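You operate a simulated robot arm through the tools that you are given. There is no shell and no other tool. Be economical: measure what you need, move in short steps, check, and stop when the job is done.

You are at the controls of a simulated two-armed robot. One attempt, no reset.

TASK
Put one of the rollers from the top of the collector cabinet on top of the yellow filter. Put the green tag from the top of the packing table on the top of the parts bench and the blue tag on the yellow bay. Put two of the lint wads from the top of the packing table on the shelf of the cooling stand. Open the right drawer of the packing table, put the brush from the top of the packing table in the inside the right drawer of the packing table, then shut the drawer. Take the yellow cartridge and put it on the purple wiper. Any order will do. Set down upright: yellow cartridge.

It is judged by the outcome, as a careful person would: the job done as asked, and still so three seconds after it is handed in. It fails if anything else is knocked over, pushed out of place, dropped, spilled or broken.

THE ROBOT
Two 7-joint arms with two-finger parallel grippers on one trunk, on a base that drives. Base frame: it is fixed to the floor where the robot stands at the start and does not move with it; the origin is under the middle of the robot, x ahead of it, y to its left, z up. Lengths are in mm, angles in rad, forces in N, time in s.
The left shoulder is at the start at [-82, 119, 851], the right one opposite. With the tool pointing down near the work surface each hand reaches from about 140 to 580 mm from the robot's upright axis, wherever it stands, measured 20 degrees to its own side. Places, roughly: brush (17x5x5 cm) [4700, -400, 900]; inside the right drawer of the packing table [4900, -700, 700]; lint wad (6x5x4 cm) [3800, -700, 900]; purple wiper (8x8x2 cm) [3500, -2600, 900]; right drawer of the packing table [4900, -700, 700]; roller (5x5x5 cm) [800, 100, 900]; shelf of the cooling stand (24x40 cm) [6520, -640, 320]; tag [4000, -750, 750]; top of the parts bench [3800, -2900, 900]; yellow bay (33x20 cm) [2760, -780, 740]; yellow cartridge (5x5x9 cm) [5200, -400, 900]; yellow filter (7x7x5 cm) [400, 200, 900]. Payload 3.43 kg a hand.
The tool frame of a hand sits at the grasp point between the pads (the TCP): z along the fingers, y along the line on which they close. The tips reach 30 mm beyond it. The gripper opens to 94 mm. The fingers are 28 mm wide and 10 mm thick; the gripper's body (50 by 96 mm) begins 55 mm behind the TCP.
Orientation is that of the tool frame in the base frame, as a unit quaternion [x, y, z, w]. With the fingers straight down and closing along the base's y, the tool's x points along the base's -x, its y along +y and its z along -z.

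THE INTERFACE
- The arms move only by the tool servo_tool. It takes "left_rows", "right_rows" or both (then of equal length, played together; a hand with none holds still); each is one flat list of numbers, 7 for each row, row after row: the closure, from 0 (fully open) to 1 (shut), then the shift along the base's x, y, z in units of 20 mm (1.0 is 20 mm), then the turn, a rotation vector about the base's x, y, z in units of 4 degrees (1.0 is 4 degrees). In form: [grip, dx, dy, dz, rx, ry, rz, grip, dx, dy, dz, rx, ry, rz, ...]. A call has 1 to 12 rows; each row shifts and turns the commanded pose from where the row before left it. A call with a number of a shift or a turn outside -1 to 1 is refused whole. A row lasts 0.2 s, in which the tool goes at most 50 mm and 0.15 rad; a call with a longer step from one row to the next is refused whole, and so is a gripper value outside its range. A pose out of reach is approached as far as the arm can. The call stops where the force on the tool passes 40 N (or 10 N more than at its start, if that is more) or the arm is blocked; 0.2 s more then pass. The fingers move at their own pace (about 153 mm/s each) and stop on an object; they squeeze with about 28 N. The grip force told is the motor's: it shows also when the fingers shut on nothing. Time passes only in rows, and 0.2 s behind the last, so rows that do not move let the fingers close. The reply holds the time, the measured pose of the TCP, the force on the tool along the base axes, the opening and the grip force, in the units named above and with some noise, with the torque about the TCP (base axes, N m) and any sound that the robot's microphone picked up, and new pictures: "show" is both (left out), scene, wrist or none (wrist: the cameras of the hands that moved).
- Cameras (640 x 400 px; columns grow to the right, rows downward): "scene" is now at [31.2, 25.1, 1559.8]; the picture's right is [0.32, -0.95, 0.00], its down [-0.70, -0.24, -0.68] and it looks along [0.64, 0.22, -0.74] (base axes); focal length 276 px, centre (320, 200). "left" rides on the left gripper at [76, -14, -102] in its tool frame; the picture's right is [0.18, 0.98, 0.00], its down [-0.75, 0.14, -0.64] and it looks along [-0.63, 0.12, 0.77] (tool axes); focal length 243 px, centre (320, 200). "right" rides on the right gripper at [76, 14, -103] in its tool frame; the picture's right is [-0.18, 0.98, 0.00], its down [-0.75, -0.14, -0.64] and it looks along [-0.63, -0.12, 0.77] (tool axes); focal length 243 px, centre (320, 200). There is no depth. A picture from a camera that has moved, and an enlarged one, comes with that camera's place and axes in the base frame and with its lens.
- raise_lower(by): slides the trunk up (or, below 0, down) by that many mm; the arms and the scene camera ride with it, the base frame stays. It gives what a move gives, with no picture.
- base_move(legs): drives the robot by 1 to 6 legs, each [ahead, left, turn to the left] in mm, mm and rad, along the robot's own axes; the way and the turn of a leg run together, so that a leg with both is an arc; at most 1500 mm and 3.142 rad a leg. The arms and the cameras ride along, it lands a little off, and it stops where it bumps. It gives what a move gives, and a new picture of the scene camera.
- head_to(pan, tilt): turns the head with the scene camera to pan (to the left, within 2.496 rad either way) and tilt (down, from -0.506 to 1.204), counted from straight ahead of the robot. It gives what a move gives, and a new picture of the scene camera.
- enlarge(camera, box): a new picture of the part [left, top, right, bottom] of that camera's present view, enlarged. The clock stands still meanwhile.
- sign_off(): hands the job in; it is judged then, once.

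Go step by step. Nothing tells you exact positions but the pictures and the camera data: compare them with the known pose of the tool, close in by small moves and look again before you grip or let go. The budget is 483 turns and 360 pictures, counting those below and the enlarged ones. Unless the task says otherwise, let go and move clear before handing in, and close with one line.

The tools are called after ">>>" by a JSON object that holds its "api" and its "payload". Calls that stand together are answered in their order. servo_tool: Moves the arms, as the interface text tells. Its arguments: {"type":"object","properties":{"left_rows":{"type":"array","items":{"type":"number"}},"right_rows":{"type":"array","items":{"type":"number"}},"show":{"type":"string","enum":["both","scene","wrist","none"]}},"required":[]} The other tools are called the same way: raise_lower (by) slides the trunk up or down; base_move (legs) drives the base; head_to (pan, tilt) turns the head that bears the scene camera; enlarge (camera, box) takes an enlarged picture of a part of a camera's view; sign_off () hands the job in.

At the start:

```text
t: 0.0
left_position: [302.5, 202.5, 1111.2]
left_ee_rot: [0.001, 1.0, 0.001, 0.0]
left_ft_force: [-0.4, -0.4, 0.0]
left_wrist_torque: [-0.02, -0.02, 0.03]
left_gripper_width: 93.9
left_grip_force: 0.2
right_position: [295.0, -34.0, 1177.7]
right_ee_rot: [0.001, 1.0, 0.0, 0.0]
right_ft_force: [0.3, -0.6, -0.1]
right_wrist_torque: [0.03, 0.03, 0.01]
right_gripper_width: 93.7
right_grip_force: 0.0
trunk travel left (down, up): [-275.0, 60.0]
robot x, y, heading: [1.7, -0.1, -0.003]
head pan, tilt: [0.33, 0.826]
```

scene: 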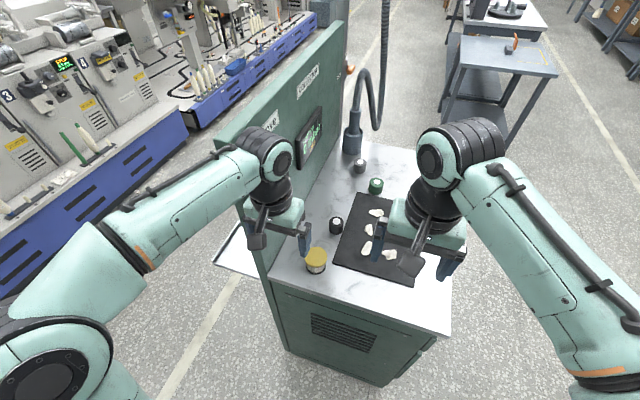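
right: 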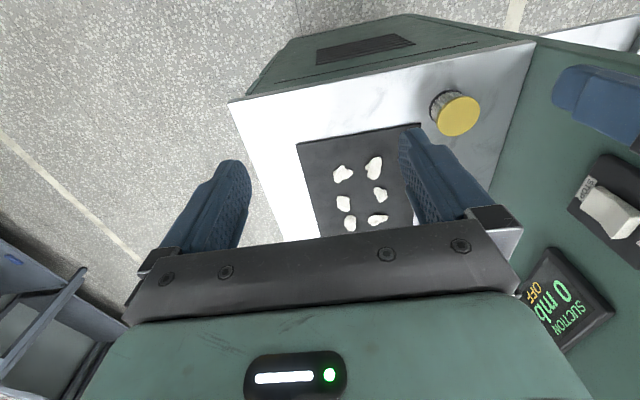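
left: 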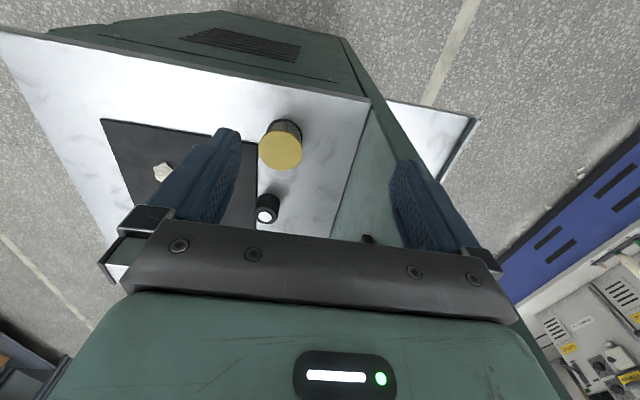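

I see the collector cabinet ahead with a yellow filter, a dark roller next to it, a green and a grey one farther back. I'll enlarge for detail.

>>> {"api": "enlarge", "payload": {"camera": "scene", "box": [240, 120, 460, 300]}}

>>> {"api": "enlarge", "payload": {"camera": "left", "box": [100, 80, 420, 280]}}

```text
2.22 times, centred on (350, 210) of scene
camera zoom: at [31.2, 25.1, 1559.8], right [0.32, -0.95, 0.0], down [-0.7, -0.24, -0.68], along [0.64, 0.22, -0.74], focal length 613 px, centre (253, 178)
```

zoom: 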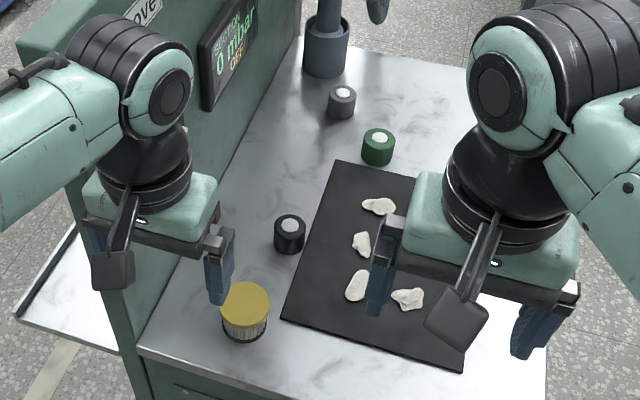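

```text
2.00 times, centred on (260, 180) of left
camera zoom: at [225.7, 188.5, 1215.7], right [-0.18, 0.98, 0.0], down [0.75, 0.14, 0.64], along [0.63, 0.12, -0.77], focal length 485 px, centre (440, 240)
```

zoom: 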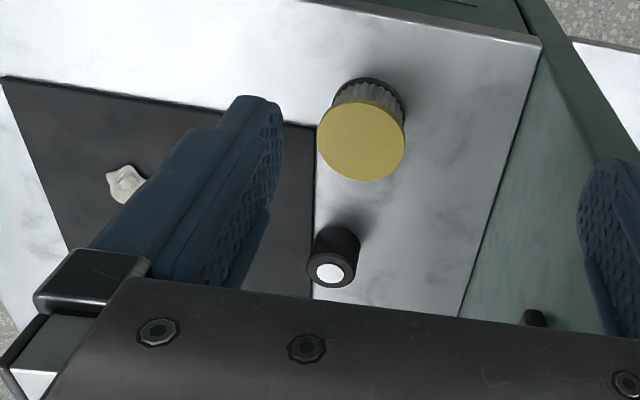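

The filter's top is at about (406,163,890), the black roller's at about (545,148,889), and the table is near z 840. The panel is to the left, so I'll turn the robot left and use the right arm, which keeps its elbow clear.

>>> {"api": "base_move", "payload": {"legs": [[0, 0, 0.6]]}}

```text
t: 2.0
left_position: [136.4, 336.1, 1112.4]
left_ee_rot: [-0.294, 0.956, 0.0, 0.0]
left_ft_force: [-0.2, 0.0, -0.7]
left_wrist_torque: [0.02, 0.02, 0.01]
left_gripper_width: 93.9
left_grip_force: 0.1
right_position: [263.3, 137.8, 1176.9]
right_ee_rot: [-0.293, 0.956, 0.0, 0.0]
right_ft_force: [0.1, 0.5, 0.3]
right_wrist_torque: [0.01, 0.01, 0.0]
right_gripper_width: 94.1
right_grip_force: 0.0
trunk travel left (down, up): [-275.0, 60.0]
robot x, y, heading: [0.3, -2.2, 0.595]
head pan, tilt: [0.33, 0.826]
camera scene: at [11.4, 38.0, 1559.8], right [0.8, -0.6, 0.0], down [-0.44, -0.59, -0.68], along [0.41, 0.54, -0.74], focal length 276 px, centre (320, 200)
```

scene: 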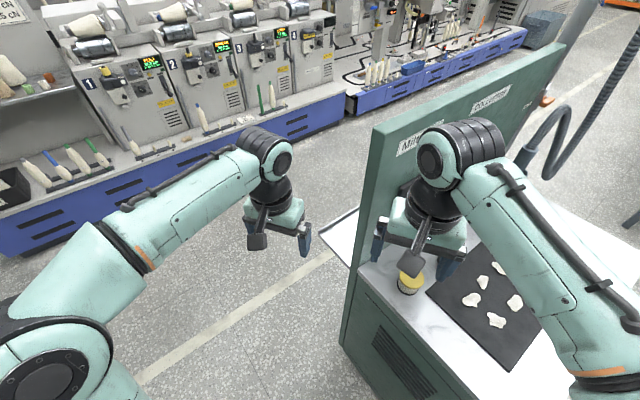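

>>> {"api": "servo_tool", "payload": {"right_rows": [0, 1, 0, 0, 0, 0, 0, 0, 1, 0, 0, 0, 0, 0, 0, 1, 0, 0, 0, 0, 0, 0, 1, 0, -0.5, 0, 0, 0, 0, 1, 0, -0.5, 0, 0, 0, 0, 1, 0, -0.5, 0, 0, 0, 0, 1, 0, -1, 0, 0, 0, 0, 1, 0, -1, 0, 0, 0, 0, 1, 0, -1, 0, 0, 0, 0, 1, 0, -1, 0, 0, 0, 0, 1, 0.2, -1, 0, 0, 0, 0, 1, 0.3, -1, 0, 0, 0]}}

```text
t: 4.6
left_position: [137.6, 337.6, 1111.8]
left_ee_rot: [-0.293, 0.956, -0.001, -0.001]
left_ft_force: [0.9, -0.3, -0.3]
left_wrist_torque: [-0.03, 0.0, 0.0]
left_gripper_width: 94.0
left_grip_force: 0.0
right_position: [504.4, 147.1, 1027.2]
right_ee_rot: [-0.293, 0.956, 0.0, 0.001]
right_ft_force: [-0.4, 0.7, 0.3]
right_wrist_torque: [-0.03, 0.0, 0.01]
right_gripper_width: 93.9
right_grip_force: 0.0
trunk travel left (down, up): [-275.0, 60.0]
robot x, y, heading: [2.5, -4.3, 0.592]
head pan, tilt: [0.33, 0.826]
camera scene: at [12.2, 38.4, 1559.8], right [0.8, -0.6, 0.0], down [-0.44, -0.59, -0.68], along [0.41, 0.54, -0.74], focal length 276 px, centre (320, 200)
camera right: at [432.2, 114.8, 1129.3], right [-0.4, 0.92, 0.0], down [0.7, 0.3, 0.64], along [0.59, 0.26, -0.77], focal length 243 px, centre (320, 200)
```

scene: 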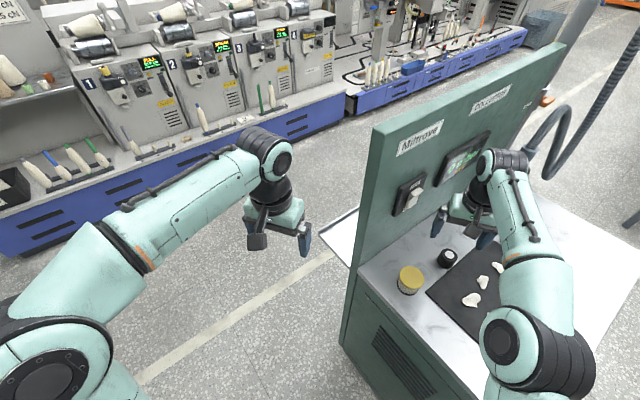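
right: 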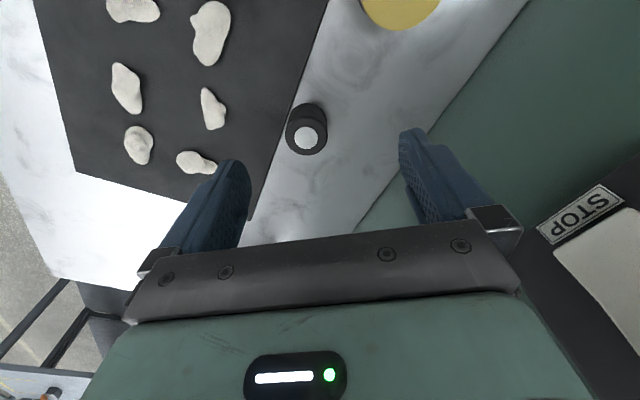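

>>> {"api": "servo_tool", "payload": {"right_rows": [0, 1, 0.07, 0, 0, 0, 0, 0, 0.9, 0, -1, 0, 0, 0, 0, 0, 0, -1, 0, 0, 0, 0, 0, 0, -1, 0, 0, 0, 0, 0, 0, -1, 0, 0, 0, 0, 0, 0, -1, 0, 0, 0, 0, 0, 0, -1, 0, 0, 0]}}

```text
t: 6.2
left_position: [136.3, 336.8, 1111.6]
left_ee_rot: [-0.293, 0.956, 0.0, 0.0]
left_ft_force: [-1.3, -0.1, -0.7]
left_wrist_torque: [0.01, -0.03, -0.02]
left_gripper_width: 93.9
left_grip_force: 0.2
right_position: [556.4, 157.0, 912.0]
right_ee_rot: [-0.293, 0.956, 0.0, -0.001]
right_ft_force: [0.0, 0.2, -0.6]
right_wrist_torque: [0.0, 0.02, 0.0]
right_gripper_width: 94.1
right_grip_force: 0.0
right hand out of reach, approached as far as the arm can: row 2, 3, 4, 5, 6, 7
trunk travel left (down, up): [-275.0, 60.0]
robot x, y, heading: [-0.0, -1.1, 0.596]
head pan, tilt: [0.33, 0.826]
camera scene: at [11.6, 38.1, 1559.8], right [0.8, -0.6, 0.0], down [-0.44, -0.59, -0.68], along [0.41, 0.54, -0.74], focal length 276 px, centre (320, 200)
camera right: at [484.9, 125.7, 1012.9], right [-0.4, 0.92, 0.0], down [0.7, 0.31, 0.64], along [0.59, 0.26, -0.77], focal length 243 px, centre (320, 200)
```

scene: 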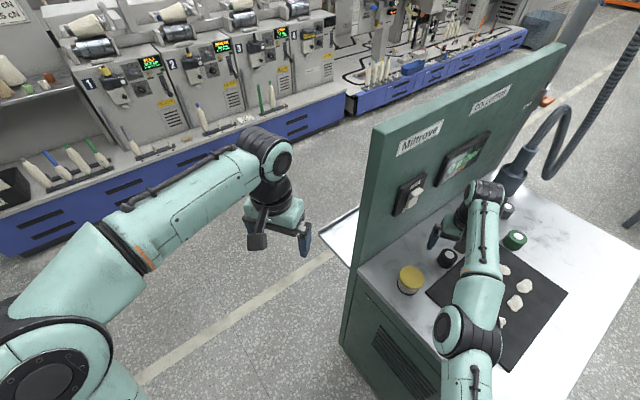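
right: 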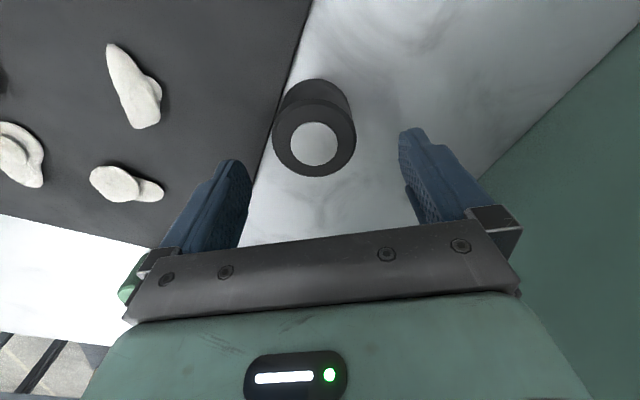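

>>> {"api": "raise_lower", "payload": {"by": 60}}

```text
t: 7.2
left_position: [135.0, 336.1, 1172.3]
left_ee_rot: [-0.293, 0.956, 0.001, 0.0]
left_ft_force: [-0.8, -0.2, -0.3]
left_wrist_torque: [0.0, -0.03, 0.01]
left_gripper_width: 93.9
left_grip_force: 0.0
right_position: [593.5, 183.2, 1023.4]
right_ee_rot: [-0.293, 0.955, 0.011, 0.036]
right_ft_force: [-0.4, 0.2, 0.3]
right_wrist_torque: [0.0, -0.02, 0.0]
right_gripper_width: 94.1
right_grip_force: 0.0
trunk travel left (down, up): [-335.0, 0.0]
robot x, y, heading: [-0.8, 2.2, 0.598]
head pan, tilt: [0.33, 0.826]
```

>>> {"api": "servo_tool", "payload": {"right_rows": [0, -1, -0.5, 0, 0, 0, 0, 0, -0.5, -0.3, 0, 0, 0, 0], "show": "none"}}

```text
t: 7.8
left_position: [136.7, 336.7, 1171.9]
left_ee_rot: [-0.293, 0.956, 0.0, 0.0]
left_ft_force: [-0.2, -0.1, 0.6]
left_wrist_torque: [0.06, 0.01, -0.02]
left_gripper_width: 93.8
left_grip_force: 0.1
right_position: [593.7, 182.4, 1024.3]
right_ee_rot: [-0.293, 0.955, 0.011, 0.037]
right_ft_force: [0.5, 0.3, -0.5]
right_wrist_torque: [0.01, 0.03, -0.03]
right_gripper_width: 93.9
right_grip_force: 0.1
right hand out of reach, approached as far as the arm can: row 1, 2
trunk travel left (down, up): [-335.0, 0.0]
robot x, y, heading: [1.8, -0.4, 0.591]
head pan, tilt: [0.33, 0.826]
```

>>> {"api": "servo_tool", "payload": {"right_rows": [0, -1, -0.5, 0, 0, 0, 0, 0, -1, -0.5, 0, 0, 0, 0, 0, -1, -0.5, 0, 0, 0, 0], "show": "scene"}}

```text
t: 8.6
left_position: [136.4, 335.5, 1172.5]
left_ee_rot: [-0.292, 0.956, 0.001, 0.0]
left_ft_force: [0.5, 0.9, -0.2]
left_wrist_torque: [0.0, 0.02, 0.01]
left_gripper_width: 93.9
left_grip_force: 0.0
right_position: [590.2, 186.8, 1029.2]
right_ee_rot: [-0.292, 0.956, 0.012, 0.035]
right_ft_force: [0.0, -0.6, -0.1]
right_wrist_torque: [0.01, 0.02, 0.02]
right_gripper_width: 94.0
right_grip_force: 0.0
right hand out of reach, approached as far as the arm can: row 1, 2, 3
trunk travel left (down, up): [-335.0, 0.0]
robot x, y, heading: [0.1, 1.1, 0.594]
head pan, tilt: [0.33, 0.826]
camera scene: at [10.5, 37.8, 1623.0], right [0.8, -0.6, 0.0], down [-0.44, -0.59, -0.68], along [0.41, 0.54, -0.74], focal length 276 px, centre (320, 200)
```

scene: 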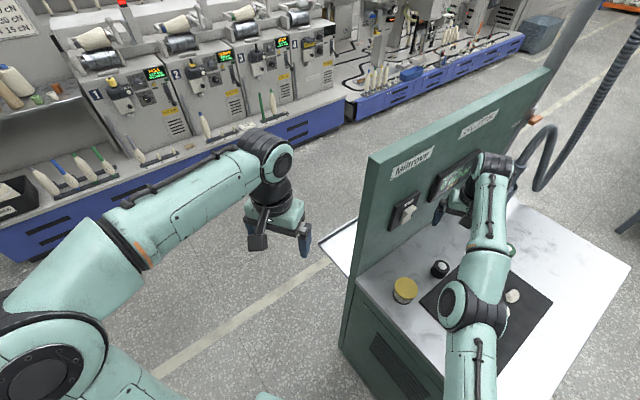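

>>> {"api": "servo_tool", "payload": {"right_rows": [0, -1, -0.5, 1, 0, 0, 0, 0, -1, -0.5, 1, 0, 0, 0, 0, -1, -0.5, 1, 0, 0, 0, 0, -1, -0.5, 1, 0, 0, 0, 0, 0, 0, 1, 0, 0, 0, 0, 0, 0, 1, 0, 0, 0], "show": "scene"}}

```text
t: 10.0
left_position: [137.0, 337.2, 1171.5]
left_ee_rot: [-0.293, 0.956, 0.0, 0.0]
left_ft_force: [0.0, 0.4, -0.1]
left_wrist_torque: [0.0, -0.01, 0.0]
left_gripper_width: 93.8
left_grip_force: 0.0
right_position: [541.5, 166.7, 1159.7]
right_ee_rot: [-0.293, 0.955, 0.011, 0.035]
right_ft_force: [-0.3, -0.7, -0.8]
right_wrist_torque: [0.02, 0.01, 0.0]
right_gripper_width: 93.6
right_grip_force: 0.1
right hand out of reach, approached as far as the arm can: row 1, 2, 3, 4, 5, 6
trunk travel left (down, up): [-335.0, 0.0]
robot x, y, heading: [1.9, 0.9, 0.593]
head pan, tilt: [0.33, 0.826]
camera scene: at [11.0, 38.0, 1622.9], right [0.8, -0.6, 0.0], down [-0.44, -0.59, -0.68], along [0.41, 0.54, -0.74], focal length 276 px, centre (320, 200)
```

scene: 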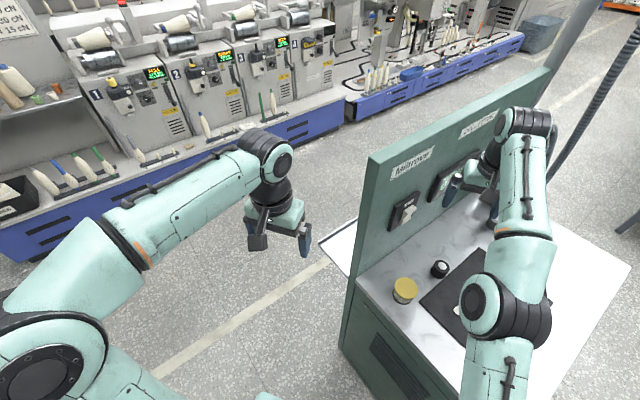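

>>> {"api": "servo_tool", "payload": {"right_rows": [0, -1, -0.6, 0, 0, 0, 0, 0, -1, -0.6, 0, 0, 0, 0, 0, -1, -0.6, 0, 0, 0, 0, 0, -1, -0.6, 0, 0, 0, 0, 0, -1, -0.6, 0, 0, 0, 0], "show": "none"}}

```text
t: 11.2
left_position: [136.3, 335.6, 1172.5]
left_ee_rot: [-0.293, 0.956, 0.0, 0.0]
left_ft_force: [0.1, -0.1, -0.8]
left_wrist_torque: [-0.02, -0.04, 0.0]
left_gripper_width: 93.7
left_grip_force: 0.1
right_position: [441.4, 104.4, 1158.8]
right_ee_rot: [-0.293, 0.955, 0.011, 0.037]
right_ft_force: [-0.2, 0.2, 0.1]
right_wrist_torque: [-0.02, 0.01, -0.01]
right_gripper_width: 94.0
right_grip_force: 0.0
trunk travel left (down, up): [-335.0, 0.0]
robot x, y, heading: [1.8, 2.0, 0.591]
head pan, tilt: [0.33, 0.826]
```

>>> {"api": "servo_tool", "payload": {"right_rows": [0, 1, 0.4, -1, -0.6, 0.9, 0, 0, 1, 0.4, -1, 0, 0, 0, 0, 1, 0.4, -1, 0, 0, 0, 0, 1, 0.5, -1, 0, 0, 0, 0, 1, 0.5, -1, 0, 0, 0, 0, 0, 0, -1, 0, 0, 0, 0, 0, 0, -1, 0, 0, 0, 0, 0, 0, -1, 0, 0, 0, 0, 0, 0, -1, 0, 0, 0, 0, 0, 0, -1, 0, 0, 0]}}

```text
t: 13.4
left_position: [137.9, 337.3, 1172.2]
left_ee_rot: [-0.293, 0.956, -0.001, 0.0]
left_ft_force: [-0.4, 0.4, 0.0]
left_wrist_torque: [0.01, 0.02, -0.01]
left_gripper_width: 94.3
left_grip_force: 0.0
right_position: [542.3, 150.1, 958.9]
right_ee_rot: [-0.293, 0.956, 0.0, 0.0]
right_ft_force: [0.4, -0.1, 0.9]
right_wrist_torque: [-0.01, 0.01, 0.0]
right_gripper_width: 94.0
right_grip_force: 0.1
trunk travel left (down, up): [-335.0, 0.0]
robot x, y, heading: [-1.6, 1.2, 0.595]
head pan, tilt: [0.33, 0.826]
camera scene: at [11.0, 37.7, 1623.0], right [0.8, -0.6, 0.0], down [-0.44, -0.59, -0.68], along [0.41, 0.54, -0.74], focal length 276 px, centre (320, 200)
camera right: at [469.8, 117.4, 1059.6], right [-0.4, 0.92, 0.0], down [0.7, 0.3, 0.64], along [0.59, 0.26, -0.77], focal length 243 px, centre (320, 200)
```

scene: 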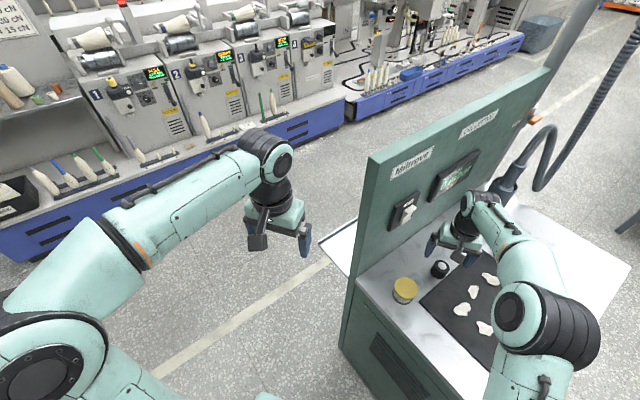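
right: 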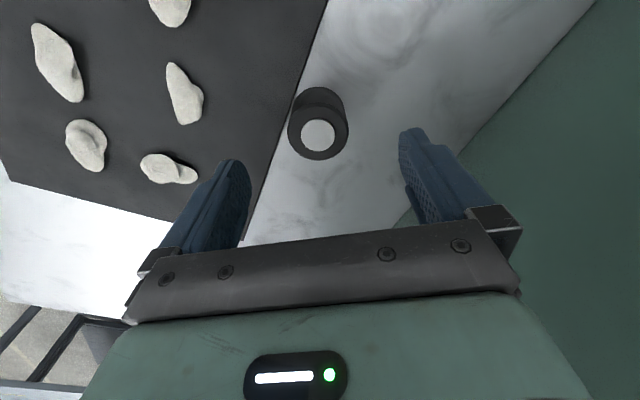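

>>> {"api": "servo_tool", "payload": {"right_rows": [0, 0, 0, -1, 0, 0, 0, 0, 0.05, 0, -1, 0, 0, 0, 0, 0, 0, -1, 0, 0, 0, 0, 0, 0, -1, 0, 0, 0, 0, 0, 0, 0, 0, 0, 0], "show": "wrist"}}

```text
t: 14.4
left_position: [134.7, 336.4, 1171.9]
left_ee_rot: [-0.293, 0.956, 0.0, 0.0]
left_ft_force: [0.5, -0.2, 0.5]
left_wrist_torque: [0.03, 0.03, 0.0]
left_gripper_width: 94.1
left_grip_force: 0.0
right_position: [543.3, 150.7, 896.2]
right_ee_rot: [-0.291, 0.957, -0.001, 0.001]
right_ft_force: [-10.3, -5.2, 17.0]
right_wrist_torque: [-0.98, 0.02, -0.43]
right_gripper_width: 93.2
right_grip_force: 0.0
trunk travel left (down, up): [-335.0, 0.0]
robot x, y, heading: [-3.2, -3.4, 0.596]
head pan, tilt: [0.33, 0.826]
stopped in row 4 (right hand): the force on the tool passed its limit at 55 N (the readings are from after the stop); the commanded pose is now the measured one
camera right: at [469.7, 117.1, 997.4], right [-0.4, 0.92, 0.0], down [0.7, 0.3, 0.64], along [0.59, 0.25, -0.77], focal length 243 px, centre (320, 200)
```

right: 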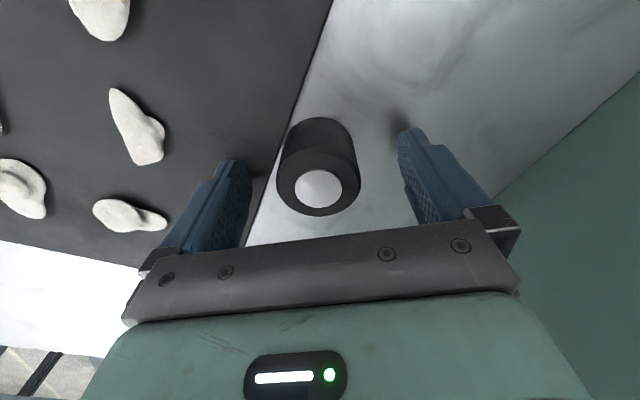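

>>> {"api": "enlarge", "payload": {"camera": "right", "box": [140, 90, 460, 290]}}

>>> {"api": "head_to", "payload": {"pan": -0.4, "tilt": 0.9}}

```text
2.00 times, centred on (300, 190) of right
camera zoom: at [469.7, 117.1, 997.4], right [-0.4, 0.92, 0.0], down [0.7, 0.3, 0.64], along [0.59, 0.25, -0.77], focal length 485 px, centre (360, 220)
```

zoom: 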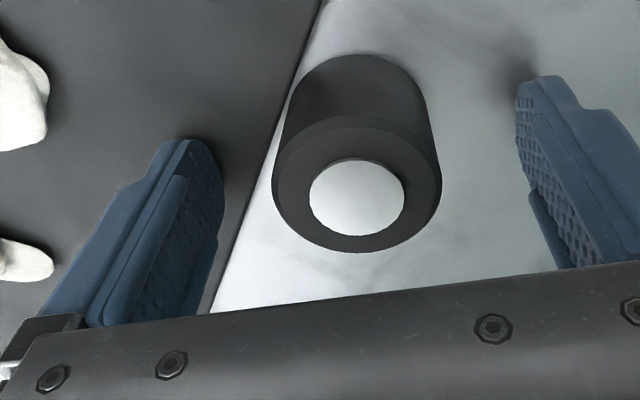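

```text
t: 15.5
left_position: [132.2, 335.5, 1172.7]
left_ee_rot: [-0.292, 0.956, 0.001, 0.001]
left_ft_force: [-0.5, 0.4, -0.6]
left_wrist_torque: [0.0, 0.03, -0.01]
left_gripper_width: 94.0
left_grip_force: 0.0
right_position: [542.9, 149.2, 896.5]
right_ee_rot: [-0.293, 0.956, 0.001, 0.003]
right_ft_force: [-11.7, -5.8, 26.8]
right_wrist_torque: [-1.54, -0.15, -0.77]
right_gripper_width: 93.4
right_grip_force: 0.1
trunk travel left (down, up): [-335.0, 0.0]
robot x, y, heading: [3.6, -1.0, 0.597]
head pan, tilt: [-0.4, 0.901]
camera scene: at [32.8, -12.5, 1617.3], right [0.19, -0.98, 0.0], down [-0.77, -0.15, -0.62], along [0.61, 0.12, -0.78], focal length 276 px, centre (320, 200)
```

scene: 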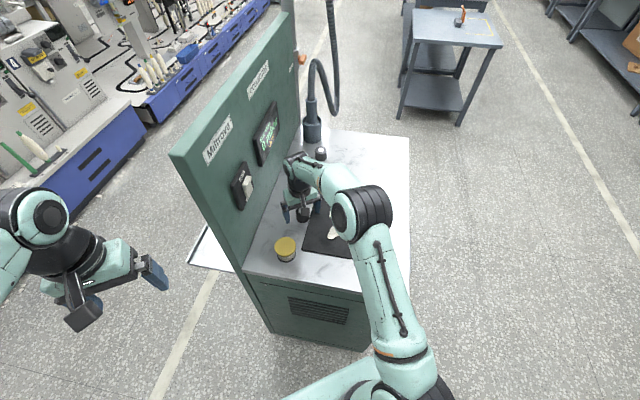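

The right fingertip rests on something near the mat. The fingers already overlap the roller by about 28 mm, so I'll lift a little and close here.

>>> {"api": "servo_tool", "payload": {"right_rows": [0, 0, 0, 0.25, 0, 0, 0, 0.5, 0, 0, 0, 0, 0, 0, 1, 0, 0, 0, 0, 0, 0, 1, 0, 0, 0, 0, 0, 0, 1, 0, 0, 0, 0, 0, 0], "show": "wrist"}}

```text
t: 16.7
left_position: [136.0, 336.2, 1171.9]
left_ee_rot: [-0.293, 0.956, 0.0, 0.0]
left_ft_force: [0.1, 0.6, 0.7]
left_wrist_torque: [-0.01, -0.02, -0.01]
left_gripper_width: 94.0
left_grip_force: 0.0
right_position: [544.1, 149.8, 898.5]
right_ee_rot: [-0.292, 0.956, -0.001, 0.002]
right_ft_force: [-0.9, 0.2, -0.3]
right_wrist_torque: [-0.01, 0.0, -0.02]
right_gripper_width: 45.6
right_grip_force: 27.8
trunk travel left (down, up): [-335.0, 0.0]
robot x, y, heading: [1.0, -1.2, 0.598]
head pan, tilt: [-0.4, 0.901]
camera right: at [471.3, 118.0, 999.7], right [-0.4, 0.92, 0.0], down [0.7, 0.3, 0.64], along [0.59, 0.26, -0.76], focal length 243 px, centre (320, 200)
```

right: 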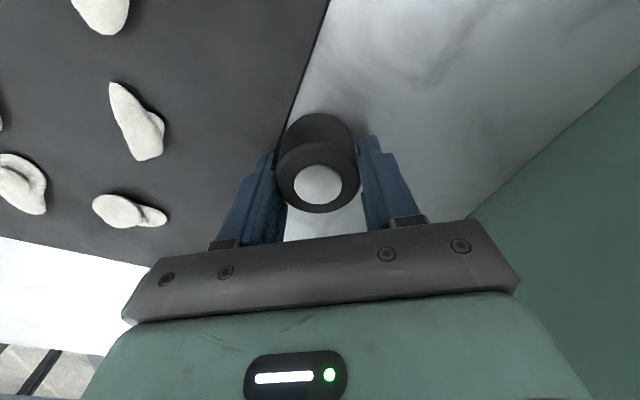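

>>> {"api": "servo_tool", "payload": {"right_rows": [1, 0, 0, 0.5, 0, 0, 0, 1, 0, 0, 1, 0, 0, 0, 1, 0, 0, 1, 0, 0, 0, 1, 0, 0, 1, 0, 0, 0, 1, -1, 0, 1, 0, 0, 0, 1, -1, 0, 0.5, 0, 0, 0, 1, -1, 0, 0, 0, 0, 0, 1, -1, 0, 0, 0, 0, 0, 1, -1, 0, 0, 0, 0, 0, 1, 0, 0, 0, 0, 0, 0]}}

```text
t: 18.9
left_position: [136.5, 337.9, 1171.5]
left_ee_rot: [-0.292, 0.956, 0.0, 0.0]
left_ft_force: [-0.3, 1.1, -0.6]
left_wrist_torque: [-0.04, -0.03, -0.02]
left_gripper_width: 94.1
left_grip_force: 0.0
right_position: [443.6, 150.4, 998.6]
right_ee_rot: [-0.293, 0.956, 0.001, 0.001]
right_ft_force: [0.0, -0.4, 0.7]
right_wrist_torque: [-0.02, 0.01, 0.04]
right_gripper_width: 45.8
right_grip_force: 27.9
trunk travel left (down, up): [-335.0, 0.0]
robot x, y, heading: [2.5, 2.3, 0.593]
head pan, tilt: [-0.4, 0.901]
camera scene: at [37.5, -11.1, 1617.2], right [0.19, -0.98, 0.0], down [-0.77, -0.15, -0.62], along [0.61, 0.12, -0.78], focal length 276 px, centre (320, 200)
camera right: at [370.4, 117.4, 1099.3], right [-0.4, 0.92, 0.0], down [0.7, 0.3, 0.64], along [0.59, 0.26, -0.76], focal length 243 px, centre (320, 200)
```

scene: 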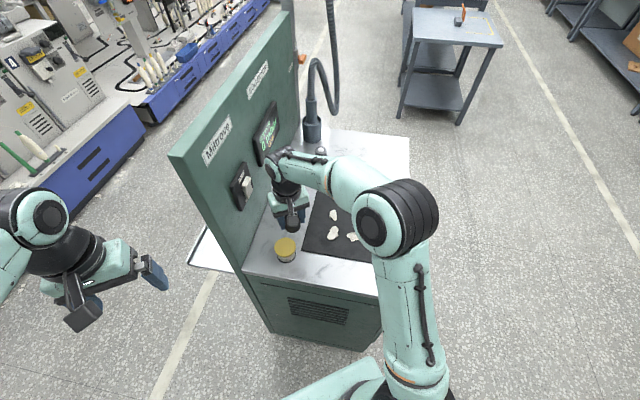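
right: 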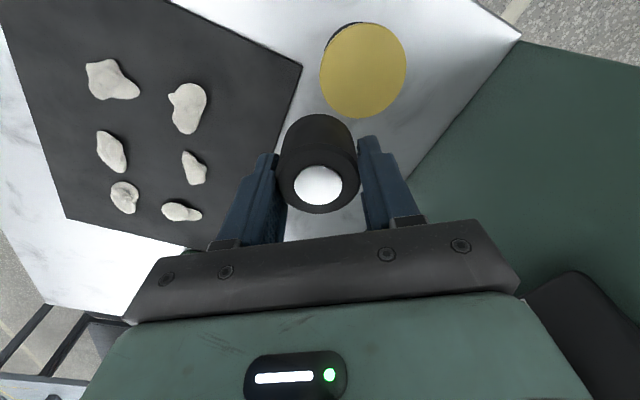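

>>> {"api": "servo_tool", "payload": {"right_rows": [1, -1, 0.3, 0, 0, 0, 0, 1, -1, 0.3, 0, 0, 0, 0, 1, 0, 0, -0.5, 0, 0, 0, 1, 0, 0, 0, 0, 0, 0]}}

>>> {"api": "head_to", "payload": {"pan": -0.2, "tilt": 0.9}}

>>> {"api": "enlarge", "payload": {"camera": "scene", "box": [240, 120, 420, 300]}}

>>> {"api": "enlarge", "payload": {"camera": "right", "box": [240, 20, 440, 220]}}

```text
t: 19.9
left_position: [136.7, 336.6, 1171.8]
left_ee_rot: [-0.293, 0.956, 0.0, 0.0]
left_ft_force: [0.8, 0.4, 0.2]
left_wrist_torque: [0.03, 0.03, 0.03]
left_gripper_width: 94.0
left_grip_force: 0.0
right_position: [404.6, 161.5, 988.8]
right_ee_rot: [-0.292, 0.956, -0.001, 0.002]
right_ft_force: [0.8, -0.1, -1.6]
right_wrist_torque: [0.01, 0.0, 0.0]
right_gripper_width: 46.0
right_grip_force: 27.8
trunk travel left (down, up): [-335.0, 0.0]
robot x, y, heading: [1.2, -3.3, 0.595]
head pan, tilt: [-0.4, 0.901]
camera scene: at [37.0, -11.2, 1617.2], right [0.19, -0.98, 0.0], down [-0.77, -0.15, -0.62], along [0.61, 0.12, -0.78], focal length 276 px, centre (320, 200)
camera right: at [331.2, 129.7, 1090.0], right [-0.4, 0.92, 0.0], down [0.7, 0.3, 0.64], along [0.59, 0.26, -0.76], focal length 243 px, centre (320, 200)
```

scene: 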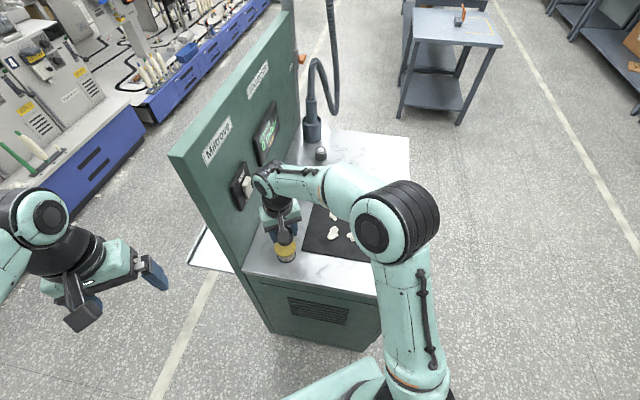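
right: 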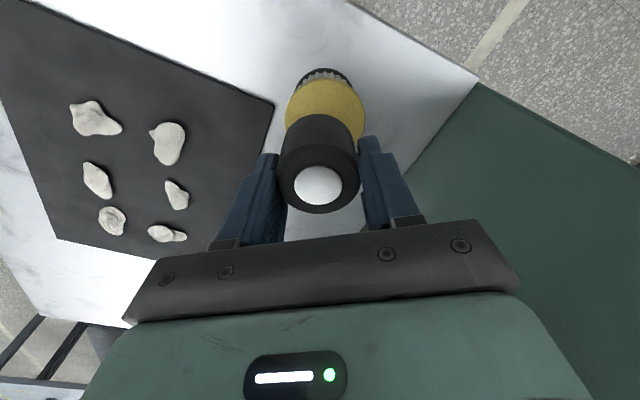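

```text
t: 20.6
left_position: [136.5, 336.4, 1171.5]
left_ee_rot: [-0.292, 0.956, 0.0, 0.0]
left_ft_force: [0.2, 0.4, -0.1]
left_wrist_torque: [0.01, 0.03, -0.02]
left_gripper_width: 93.8
left_grip_force: 0.1
right_position: [404.2, 162.9, 988.5]
right_ee_rot: [-0.293, 0.956, 0.001, 0.002]
right_ft_force: [0.0, -0.4, -0.2]
right_wrist_torque: [0.01, 0.01, -0.03]
right_gripper_width: 45.9
right_grip_force: 27.8
trunk travel left (down, up): [-335.0, 0.0]
robot x, y, heading: [-0.1, 3.1, 0.598]
head pan, tilt: [-0.201, 0.901]
camera scene: at [32.9, 3.1, 1617.2], right [0.38, -0.92, 0.0], down [-0.72, -0.3, -0.62], along [0.57, 0.24, -0.78], focal length 276 px, centre (320, 200)
```

scene: 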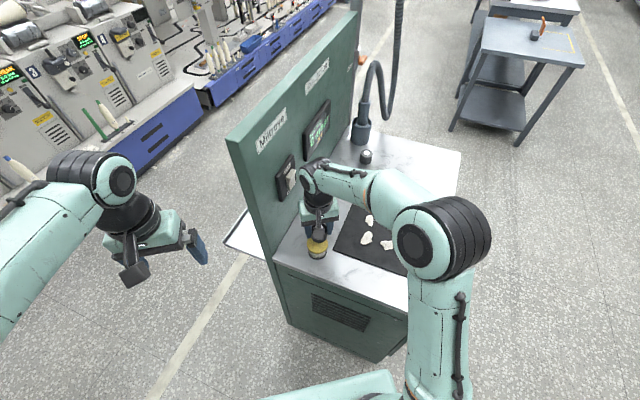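

```text
2.22 times, centred on (330, 210) of scene
camera zoom: at [32.9, 3.1, 1617.2], right [0.38, -0.92, 0.0], down [-0.72, -0.3, -0.62], along [0.57, 0.24, -0.78], focal length 613 px, centre (298, 178)
```

zoom: 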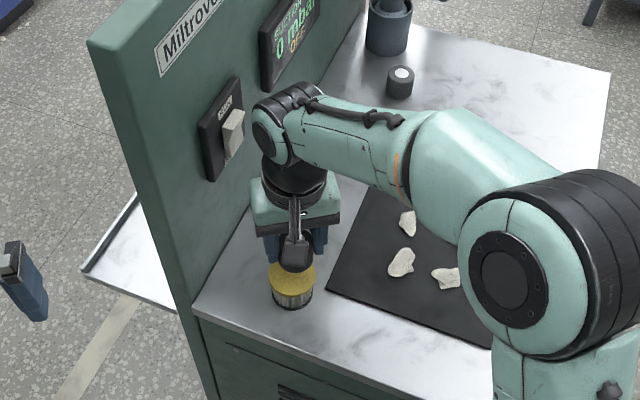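

```text
2.00 times, centred on (340, 120) of right
camera zoom: at [331.4, 129.7, 1089.9], right [-0.4, 0.92, 0.0], down [0.7, 0.3, 0.64], along [0.59, 0.26, -0.76], focal length 485 px, centre (280, 360)
```

zoom: 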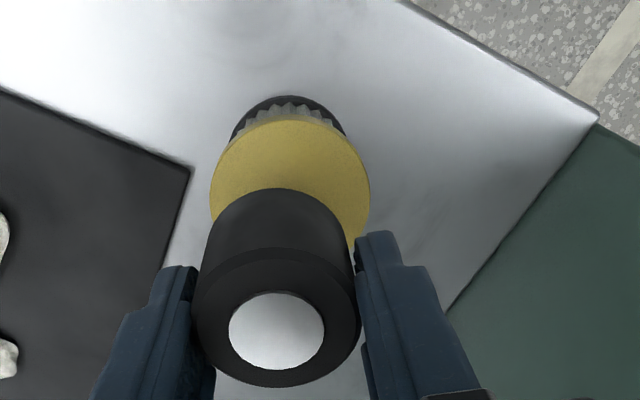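

>>> {"api": "servo_tool", "payload": {"right_rows": [1, 0, 0.15, -1, 0, 0, 0, 1, 0, 0, -1, 0, 0, 0, 1, 0, 0, 0, 0, 0, 0], "show": "none"}}

>>> {"api": "enlarge", "payload": {"camera": "scene", "box": [290, 205, 350, 265]}}

>>> {"api": "enlarge", "payload": {"camera": "right", "box": [240, 20, 440, 220]}}

```text
t: 21.4
left_position: [136.4, 337.0, 1172.1]
left_ee_rot: [-0.292, 0.956, 0.0, -0.001]
left_ft_force: [0.4, -0.4, 0.5]
left_wrist_torque: [-0.02, 0.01, 0.03]
left_gripper_width: 93.9
left_grip_force: 0.0
right_position: [404.5, 165.2, 947.2]
right_ee_rot: [-0.292, 0.956, 0.0, 0.003]
right_ft_force: [-0.7, -0.7, -0.9]
right_wrist_torque: [0.01, -0.01, -0.01]
right_gripper_width: 45.8
right_grip_force: 28.0
trunk travel left (down, up): [-335.0, 0.0]
robot x, y, heading: [0.3, 3.0, 0.597]
head pan, tilt: [-0.201, 0.901]
```

```text
6.67 times, centred on (320, 235) of scene
camera zoom: at [32.7, 3.1, 1617.2], right [0.38, -0.92, 0.0], down [-0.72, -0.3, -0.62], along [0.57, 0.24, -0.78], focal length 1840 px, centre (320, -33)
```

zoom: 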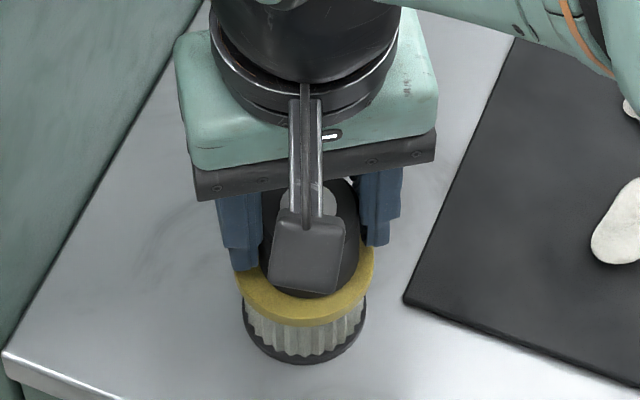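

```text
2.00 times, centred on (340, 120) of right
camera zoom: at [331.5, 132.2, 1048.3], right [-0.4, 0.92, 0.0], down [0.7, 0.3, 0.65], along [0.59, 0.26, -0.76], focal length 485 px, centre (280, 360)
```

zoom: 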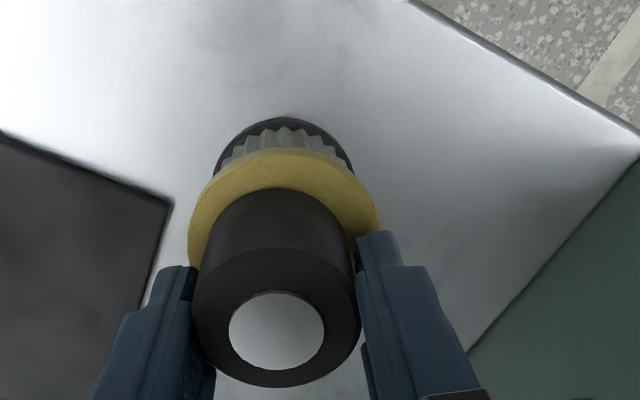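

>>> {"api": "servo_tool", "payload": {"right_rows": [1, 0, 0, -0.2, 0, 0, 0, 1, 0, 0, -0.15, 0, 0, 0, 1, 0, 0, 0, 0, 0, 0], "show": "none"}}

>>> {"api": "enlarge", "payload": {"camera": "right", "box": [240, 20, 440, 220]}}

```text
t: 22.2
left_position: [135.9, 336.6, 1171.3]
left_ee_rot: [-0.292, 0.956, 0.0, 0.001]
left_ft_force: [0.0, 0.7, 0.1]
left_wrist_torque: [-0.02, -0.03, 0.01]
left_gripper_width: 94.0
left_grip_force: 0.0
right_position: [405.6, 165.4, 946.4]
right_ee_rot: [-0.292, 0.956, 0.003, 0.006]
right_ft_force: [-4.6, -5.4, 19.1]
right_wrist_torque: [-0.42, 0.37, 0.0]
right_gripper_width: 45.4
right_grip_force: 28.3
trunk travel left (down, up): [-335.0, 0.0]
robot x, y, heading: [4.4, 1.2, 0.592]
head pan, tilt: [-0.201, 0.901]
stopped in row 3 (right hand): the force on the tool passed its limit at 42 N (the readings are from after the stop); the commanded pose is now the measured one
```

```text
2.00 times, centred on (340, 120) of right
camera zoom: at [331.2, 132.2, 1046.7], right [-0.4, 0.92, 0.0], down [0.7, 0.3, 0.65], along [0.6, 0.26, -0.76], focal length 485 px, centre (280, 360)
```

zoom: 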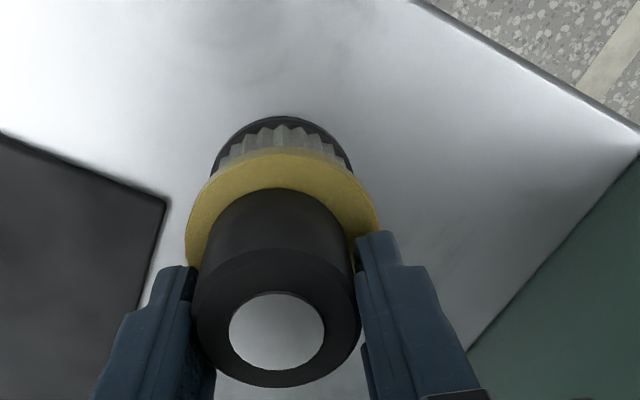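

>>> {"api": "servo_tool", "payload": {"right_rows": [1, 0, 0, 0.05, 0, 0, 0, 1, 0, 0, 0, 0, 0, 0], "show": "none"}}

```text
t: 22.8
left_position: [134.8, 336.8, 1172.1]
left_ee_rot: [-0.292, 0.956, 0.0, 0.001]
left_ft_force: [0.1, -0.4, -0.6]
left_wrist_torque: [0.04, -0.02, 0.02]
left_gripper_width: 94.1
left_grip_force: 0.1
right_position: [404.3, 165.0, 946.4]
right_ee_rot: [-0.292, 0.956, 0.002, 0.006]
right_ft_force: [-3.6, -4.9, 18.4]
right_wrist_torque: [-0.3, 0.27, 0.01]
right_gripper_width: 45.5
right_grip_force: 27.9
trunk travel left (down, up): [-335.0, 0.0]
robot x, y, heading: [0.3, 0.7, 0.593]
head pan, tilt: [-0.201, 0.901]
```

>>> {"api": "servo_tool", "payload": {"right_rows": [1, 0, 0, 0.08, 0, 0, 0, 0.8, 0, 0, 0, 0, 0, 0, 0.4, 0, 0, 0, 0, 0, 0, 0, 0, 0, 0, 0, 0, 0, 0, 0, 0, 0, 0, 0, 0], "show": "wrist"}}

```text
t: 24.0
left_position: [136.5, 336.4, 1172.4]
left_ee_rot: [-0.293, 0.956, 0.0, 0.0]
left_ft_force: [0.2, -0.1, -0.1]
left_wrist_torque: [0.03, -0.01, 0.01]
left_gripper_width: 93.8
left_grip_force: 0.0
right_position: [406.7, 165.0, 946.3]
right_ee_rot: [-0.293, 0.956, 0.002, 0.004]
right_ft_force: [-0.3, -0.4, 0.3]
right_wrist_torque: [-0.02, -0.01, 0.03]
right_gripper_width: 94.1
right_grip_force: 0.0
trunk travel left (down, up): [-335.0, 0.0]
robot x, y, heading: [2.0, 1.6, 0.593]
head pan, tilt: [-0.201, 0.901]
camera right: at [332.8, 133.1, 1047.0], right [-0.4, 0.92, 0.0], down [0.7, 0.3, 0.65], along [0.6, 0.26, -0.76], focal length 243 px, centre (320, 200)
```

right: 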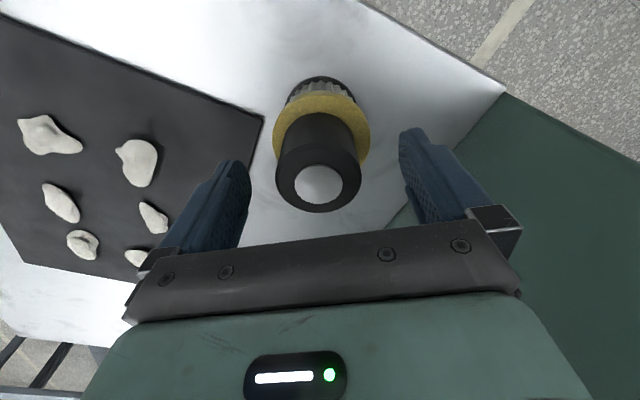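

>>> {"api": "servo_tool", "payload": {"right_rows": [0, 0, 0, 1, 0, 0, 0, 0, 0, 0, 1, 0, 0, 0, 0, 0, 0, 1, 0, 0, 0, 0, 0, 0, 1, 0, 0, 0, 0, 0, 0, 1, 0, 0, 0, 0, 0, 0, 1, 0, 0, 0, 0, 0, 0, 1, 0, 0, 0, 0, 0, 0, 1, 0, 0, 0, 0, -1, 0, 1, 0, 0, 0, 0, -1, 0, 1, 0, 0, 0, 0, -1, -1, 1, 0, 0, 0, 0, -1, -1, 0, 0, 0, 0], "show": "none"}}

>>> {"api": "head_to", "payload": {"pan": -0.6, "tilt": 0.3}}

```text
t: 26.6
left_position: [136.9, 336.5, 1172.6]
left_ee_rot: [-0.292, 0.956, 0.001, 0.0]
left_ft_force: [0.1, -0.4, -0.2]
left_wrist_torque: [0.0, 0.0, 0.01]
left_gripper_width: 94.0
left_grip_force: 0.1
right_position: [323.7, 125.3, 1167.9]
right_ee_rot: [-0.292, 0.956, 0.003, 0.005]
right_ft_force: [0.0, 0.1, 0.2]
right_wrist_torque: [-0.04, -0.02, -0.01]
right_gripper_width: 94.1
right_grip_force: 0.0
trunk travel left (down, up): [-335.0, 0.0]
robot x, y, heading: [0.2, 2.5, 0.593]
head pan, tilt: [-0.201, 0.901]
```

```text
t: 27.6
left_position: [135.0, 337.1, 1172.9]
left_ee_rot: [-0.292, 0.956, 0.0, 0.0]
left_ft_force: [0.1, 0.0, -0.2]
left_wrist_torque: [0.02, 0.0, 0.03]
left_gripper_width: 93.7
left_grip_force: 0.0
right_position: [324.5, 125.9, 1168.1]
right_ee_rot: [-0.293, 0.956, 0.002, 0.005]
right_ft_force: [-0.6, 0.5, 0.7]
right_wrist_torque: [0.03, 0.02, -0.05]
right_gripper_width: 94.0
right_grip_force: 0.0
trunk travel left (down, up): [-335.0, 0.0]
robot x, y, heading: [-1.5, 1.6, 0.591]
head pan, tilt: [-0.6, 0.3]
camera scene: at [56.3, -26.5, 1669.4], right [-0.01, -1.0, 0.0], down [-0.3, 0.0, -0.95], along [0.95, -0.01, -0.3], focal length 276 px, centre (320, 200)
```

scene: 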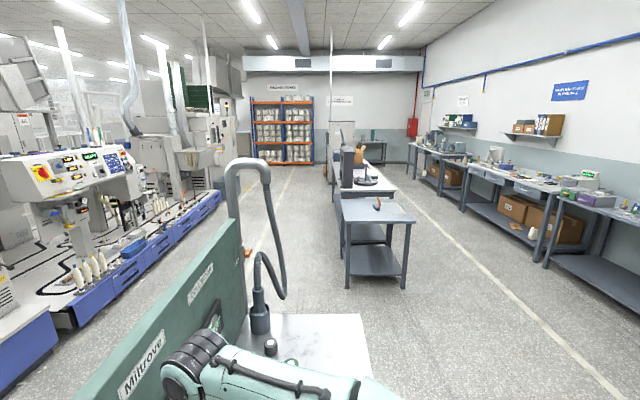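

>>> {"api": "enlarge", "payload": {"camera": "scene", "box": [310, 120, 430, 300]}}

>>> {"api": "enlarge", "payload": {"camera": "scene", "box": [400, 110, 640, 290]}}

```text
2.22 times, centred on (370, 210) of scene
camera zoom: at [56.3, -26.5, 1669.4], right [-0.01, -1.0, 0.0], down [-0.3, 0.0, -0.95], along [0.95, -0.01, -0.3], focal length 613 px, centre (209, 178)
```

zoom: 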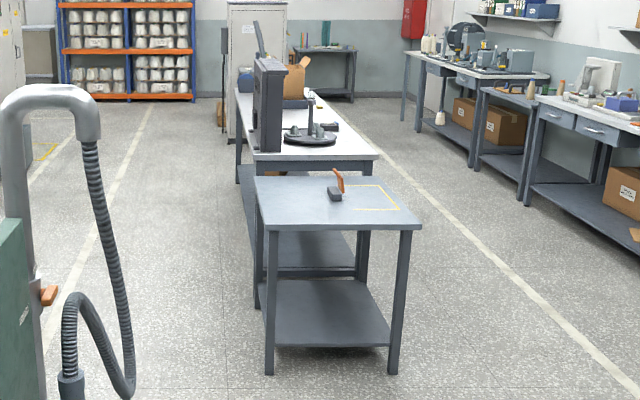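

```text
2.22 times, centred on (520, 200) of scene
camera zoom: at [56.3, -26.5, 1669.4], right [-0.01, -1.0, 0.0], down [-0.3, 0.0, -0.95], along [0.95, -0.01, -0.3], focal length 613 px, centre (-124, 200)
```

zoom: 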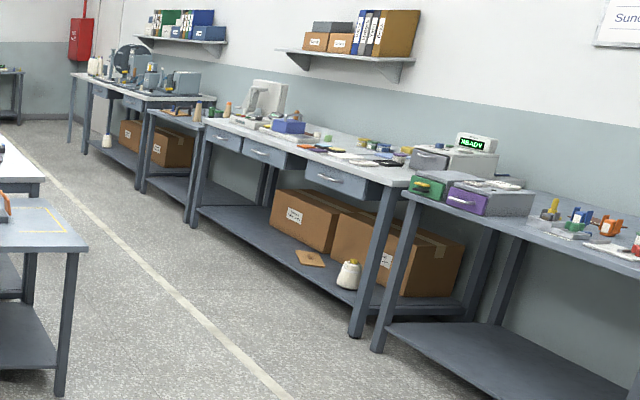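

>>> {"api": "head_to", "payload": {"pan": -1.7, "tilt": 0.45}}

```text
t: 28.9
left_position: [136.2, 335.9, 1170.9]
left_ee_rot: [-0.292, 0.956, 0.0, 0.001]
left_ft_force: [-0.1, -0.4, 0.1]
left_wrist_torque: [-0.01, 0.01, 0.01]
left_gripper_width: 94.1
left_grip_force: 0.1
right_position: [326.0, 125.0, 1166.8]
right_ee_rot: [-0.293, 0.956, 0.002, 0.005]
right_ft_force: [-1.0, 0.9, -0.7]
right_wrist_torque: [-0.01, 0.03, 0.01]
right_gripper_width: 94.1
right_grip_force: 0.0
trunk travel left (down, up): [-335.0, 0.0]
robot x, y, heading: [-1.7, 1.8, 0.591]
head pan, tilt: [-1.7, 0.45]
camera scene: at [4.3, -108.0, 1655.5], right [-0.89, -0.45, 0.0], down [-0.2, 0.39, -0.9], along [0.4, -0.8, -0.44], focal length 276 px, centre (320, 200)
```

scene: 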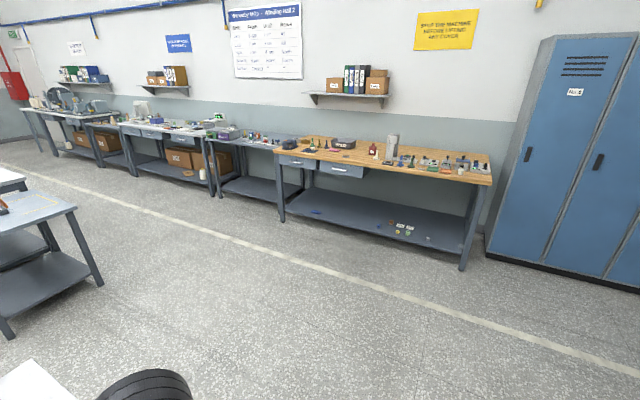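

>>> {"api": "base_move", "payload": {"legs": [[-250, 0, 0], [0, 0, -1.56], [850, 0, 0], [0, 0, 0.7], [1400, 0, 0], [1400, 0, 0]]}}

>>> {"api": "head_to", "payload": {"pan": 0.5, "tilt": 0.4}}

```text
t: 53.5
left_position: [3278.4, -1439.3, 1171.1]
left_ee_rot: [0.137, 0.991, 0.0, 0.0]
left_ft_force: [-1.1, 0.6, -0.8]
left_wrist_torque: [0.0, 0.01, 0.04]
left_gripper_width: 94.0
left_grip_force: 0.1
right_position: [3238.6, -1719.7, 1167.4]
right_ee_rot: [0.138, 0.99, 0.0, 0.005]
right_ft_force: [0.6, -0.7, -0.1]
right_wrist_torque: [0.02, -0.02, 0.01]
right_gripper_width: 93.7
right_grip_force: 0.0
trunk travel left (down, up): [-335.0, 0.0]
robot x, y, heading: [2933.4, -1556.1, -0.275]
head pan, tilt: [-1.7, 0.45]
camera scene: at [2852.8, -1625.5, 1655.4], right [-0.92, 0.39, 0.0], down [0.17, 0.4, -0.9], along [-0.35, -0.83, -0.44], focal length 276 px, centre (320, 200)
```

scene: 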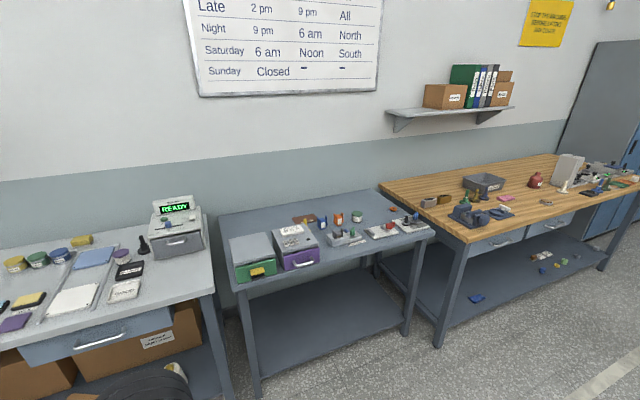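

```text
t: 55.5
left_position: [3277.3, -1439.4, 1171.0]
left_ee_rot: [0.137, 0.991, 0.0, 0.0]
left_ft_force: [-0.1, -0.6, 0.6]
left_wrist_torque: [0.01, -0.01, 0.0]
left_gripper_width: 94.0
left_grip_force: 0.1
right_position: [3237.9, -1720.5, 1167.2]
right_ee_rot: [0.138, 0.99, 0.0, 0.005]
right_ft_force: [0.8, 0.6, -0.2]
right_wrist_torque: [0.01, -0.01, 0.02]
right_gripper_width: 94.1
right_grip_force: 0.2
trunk travel left (down, up): [-335.0, 0.0]
robot x, y, heading: [2931.1, -1552.2, -0.272]
head pan, tilt: [0.499, 0.4]
camera scene: at [2979.3, -1520.5, 1660.2], right [0.22, -0.97, 0.0], down [-0.38, -0.09, -0.92], along [0.9, 0.2, -0.39], focal length 276 px, centre (320, 200)
```

scene: 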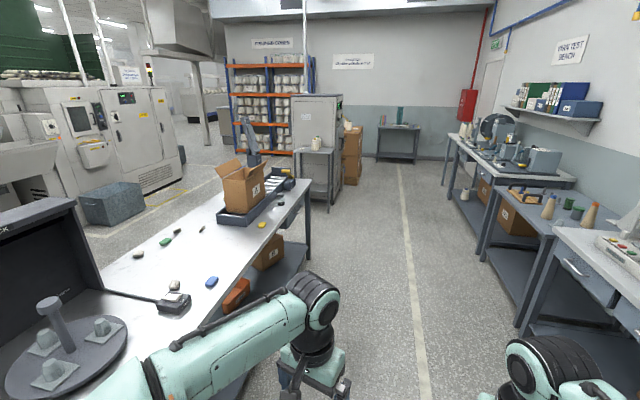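

>>> {"api": "enlarge", "payload": {"camera": "scene", "box": [110, 150, 350, 310]}}

>>> {"api": "enlarge", "payload": {"camera": "scene", "box": [230, 110, 330, 180]}}

```text
2.50 times, centred on (230, 230) of scene
camera zoom: at [2979.3, -1520.5, 1660.2], right [0.22, -0.97, 0.0], down [-0.38, -0.09, -0.92], along [0.9, 0.2, -0.39], focal length 690 px, centre (545, 125)
```

zoom: 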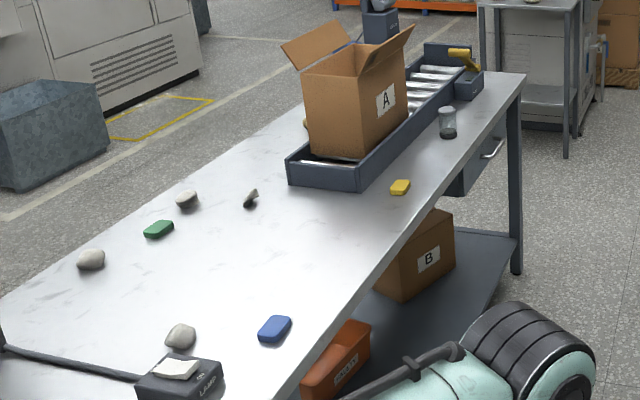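

```text
5.71 times, centred on (280, 145) of scene
camera zoom: at [2979.3, -1520.5, 1660.2], right [0.22, -0.97, 0.0], down [-0.38, -0.09, -0.92], along [0.9, 0.2, -0.39], focal length 1577 px, centre (549, 514)
```

zoom: 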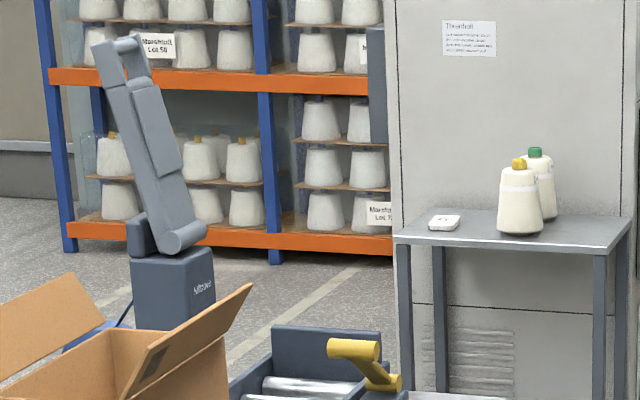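

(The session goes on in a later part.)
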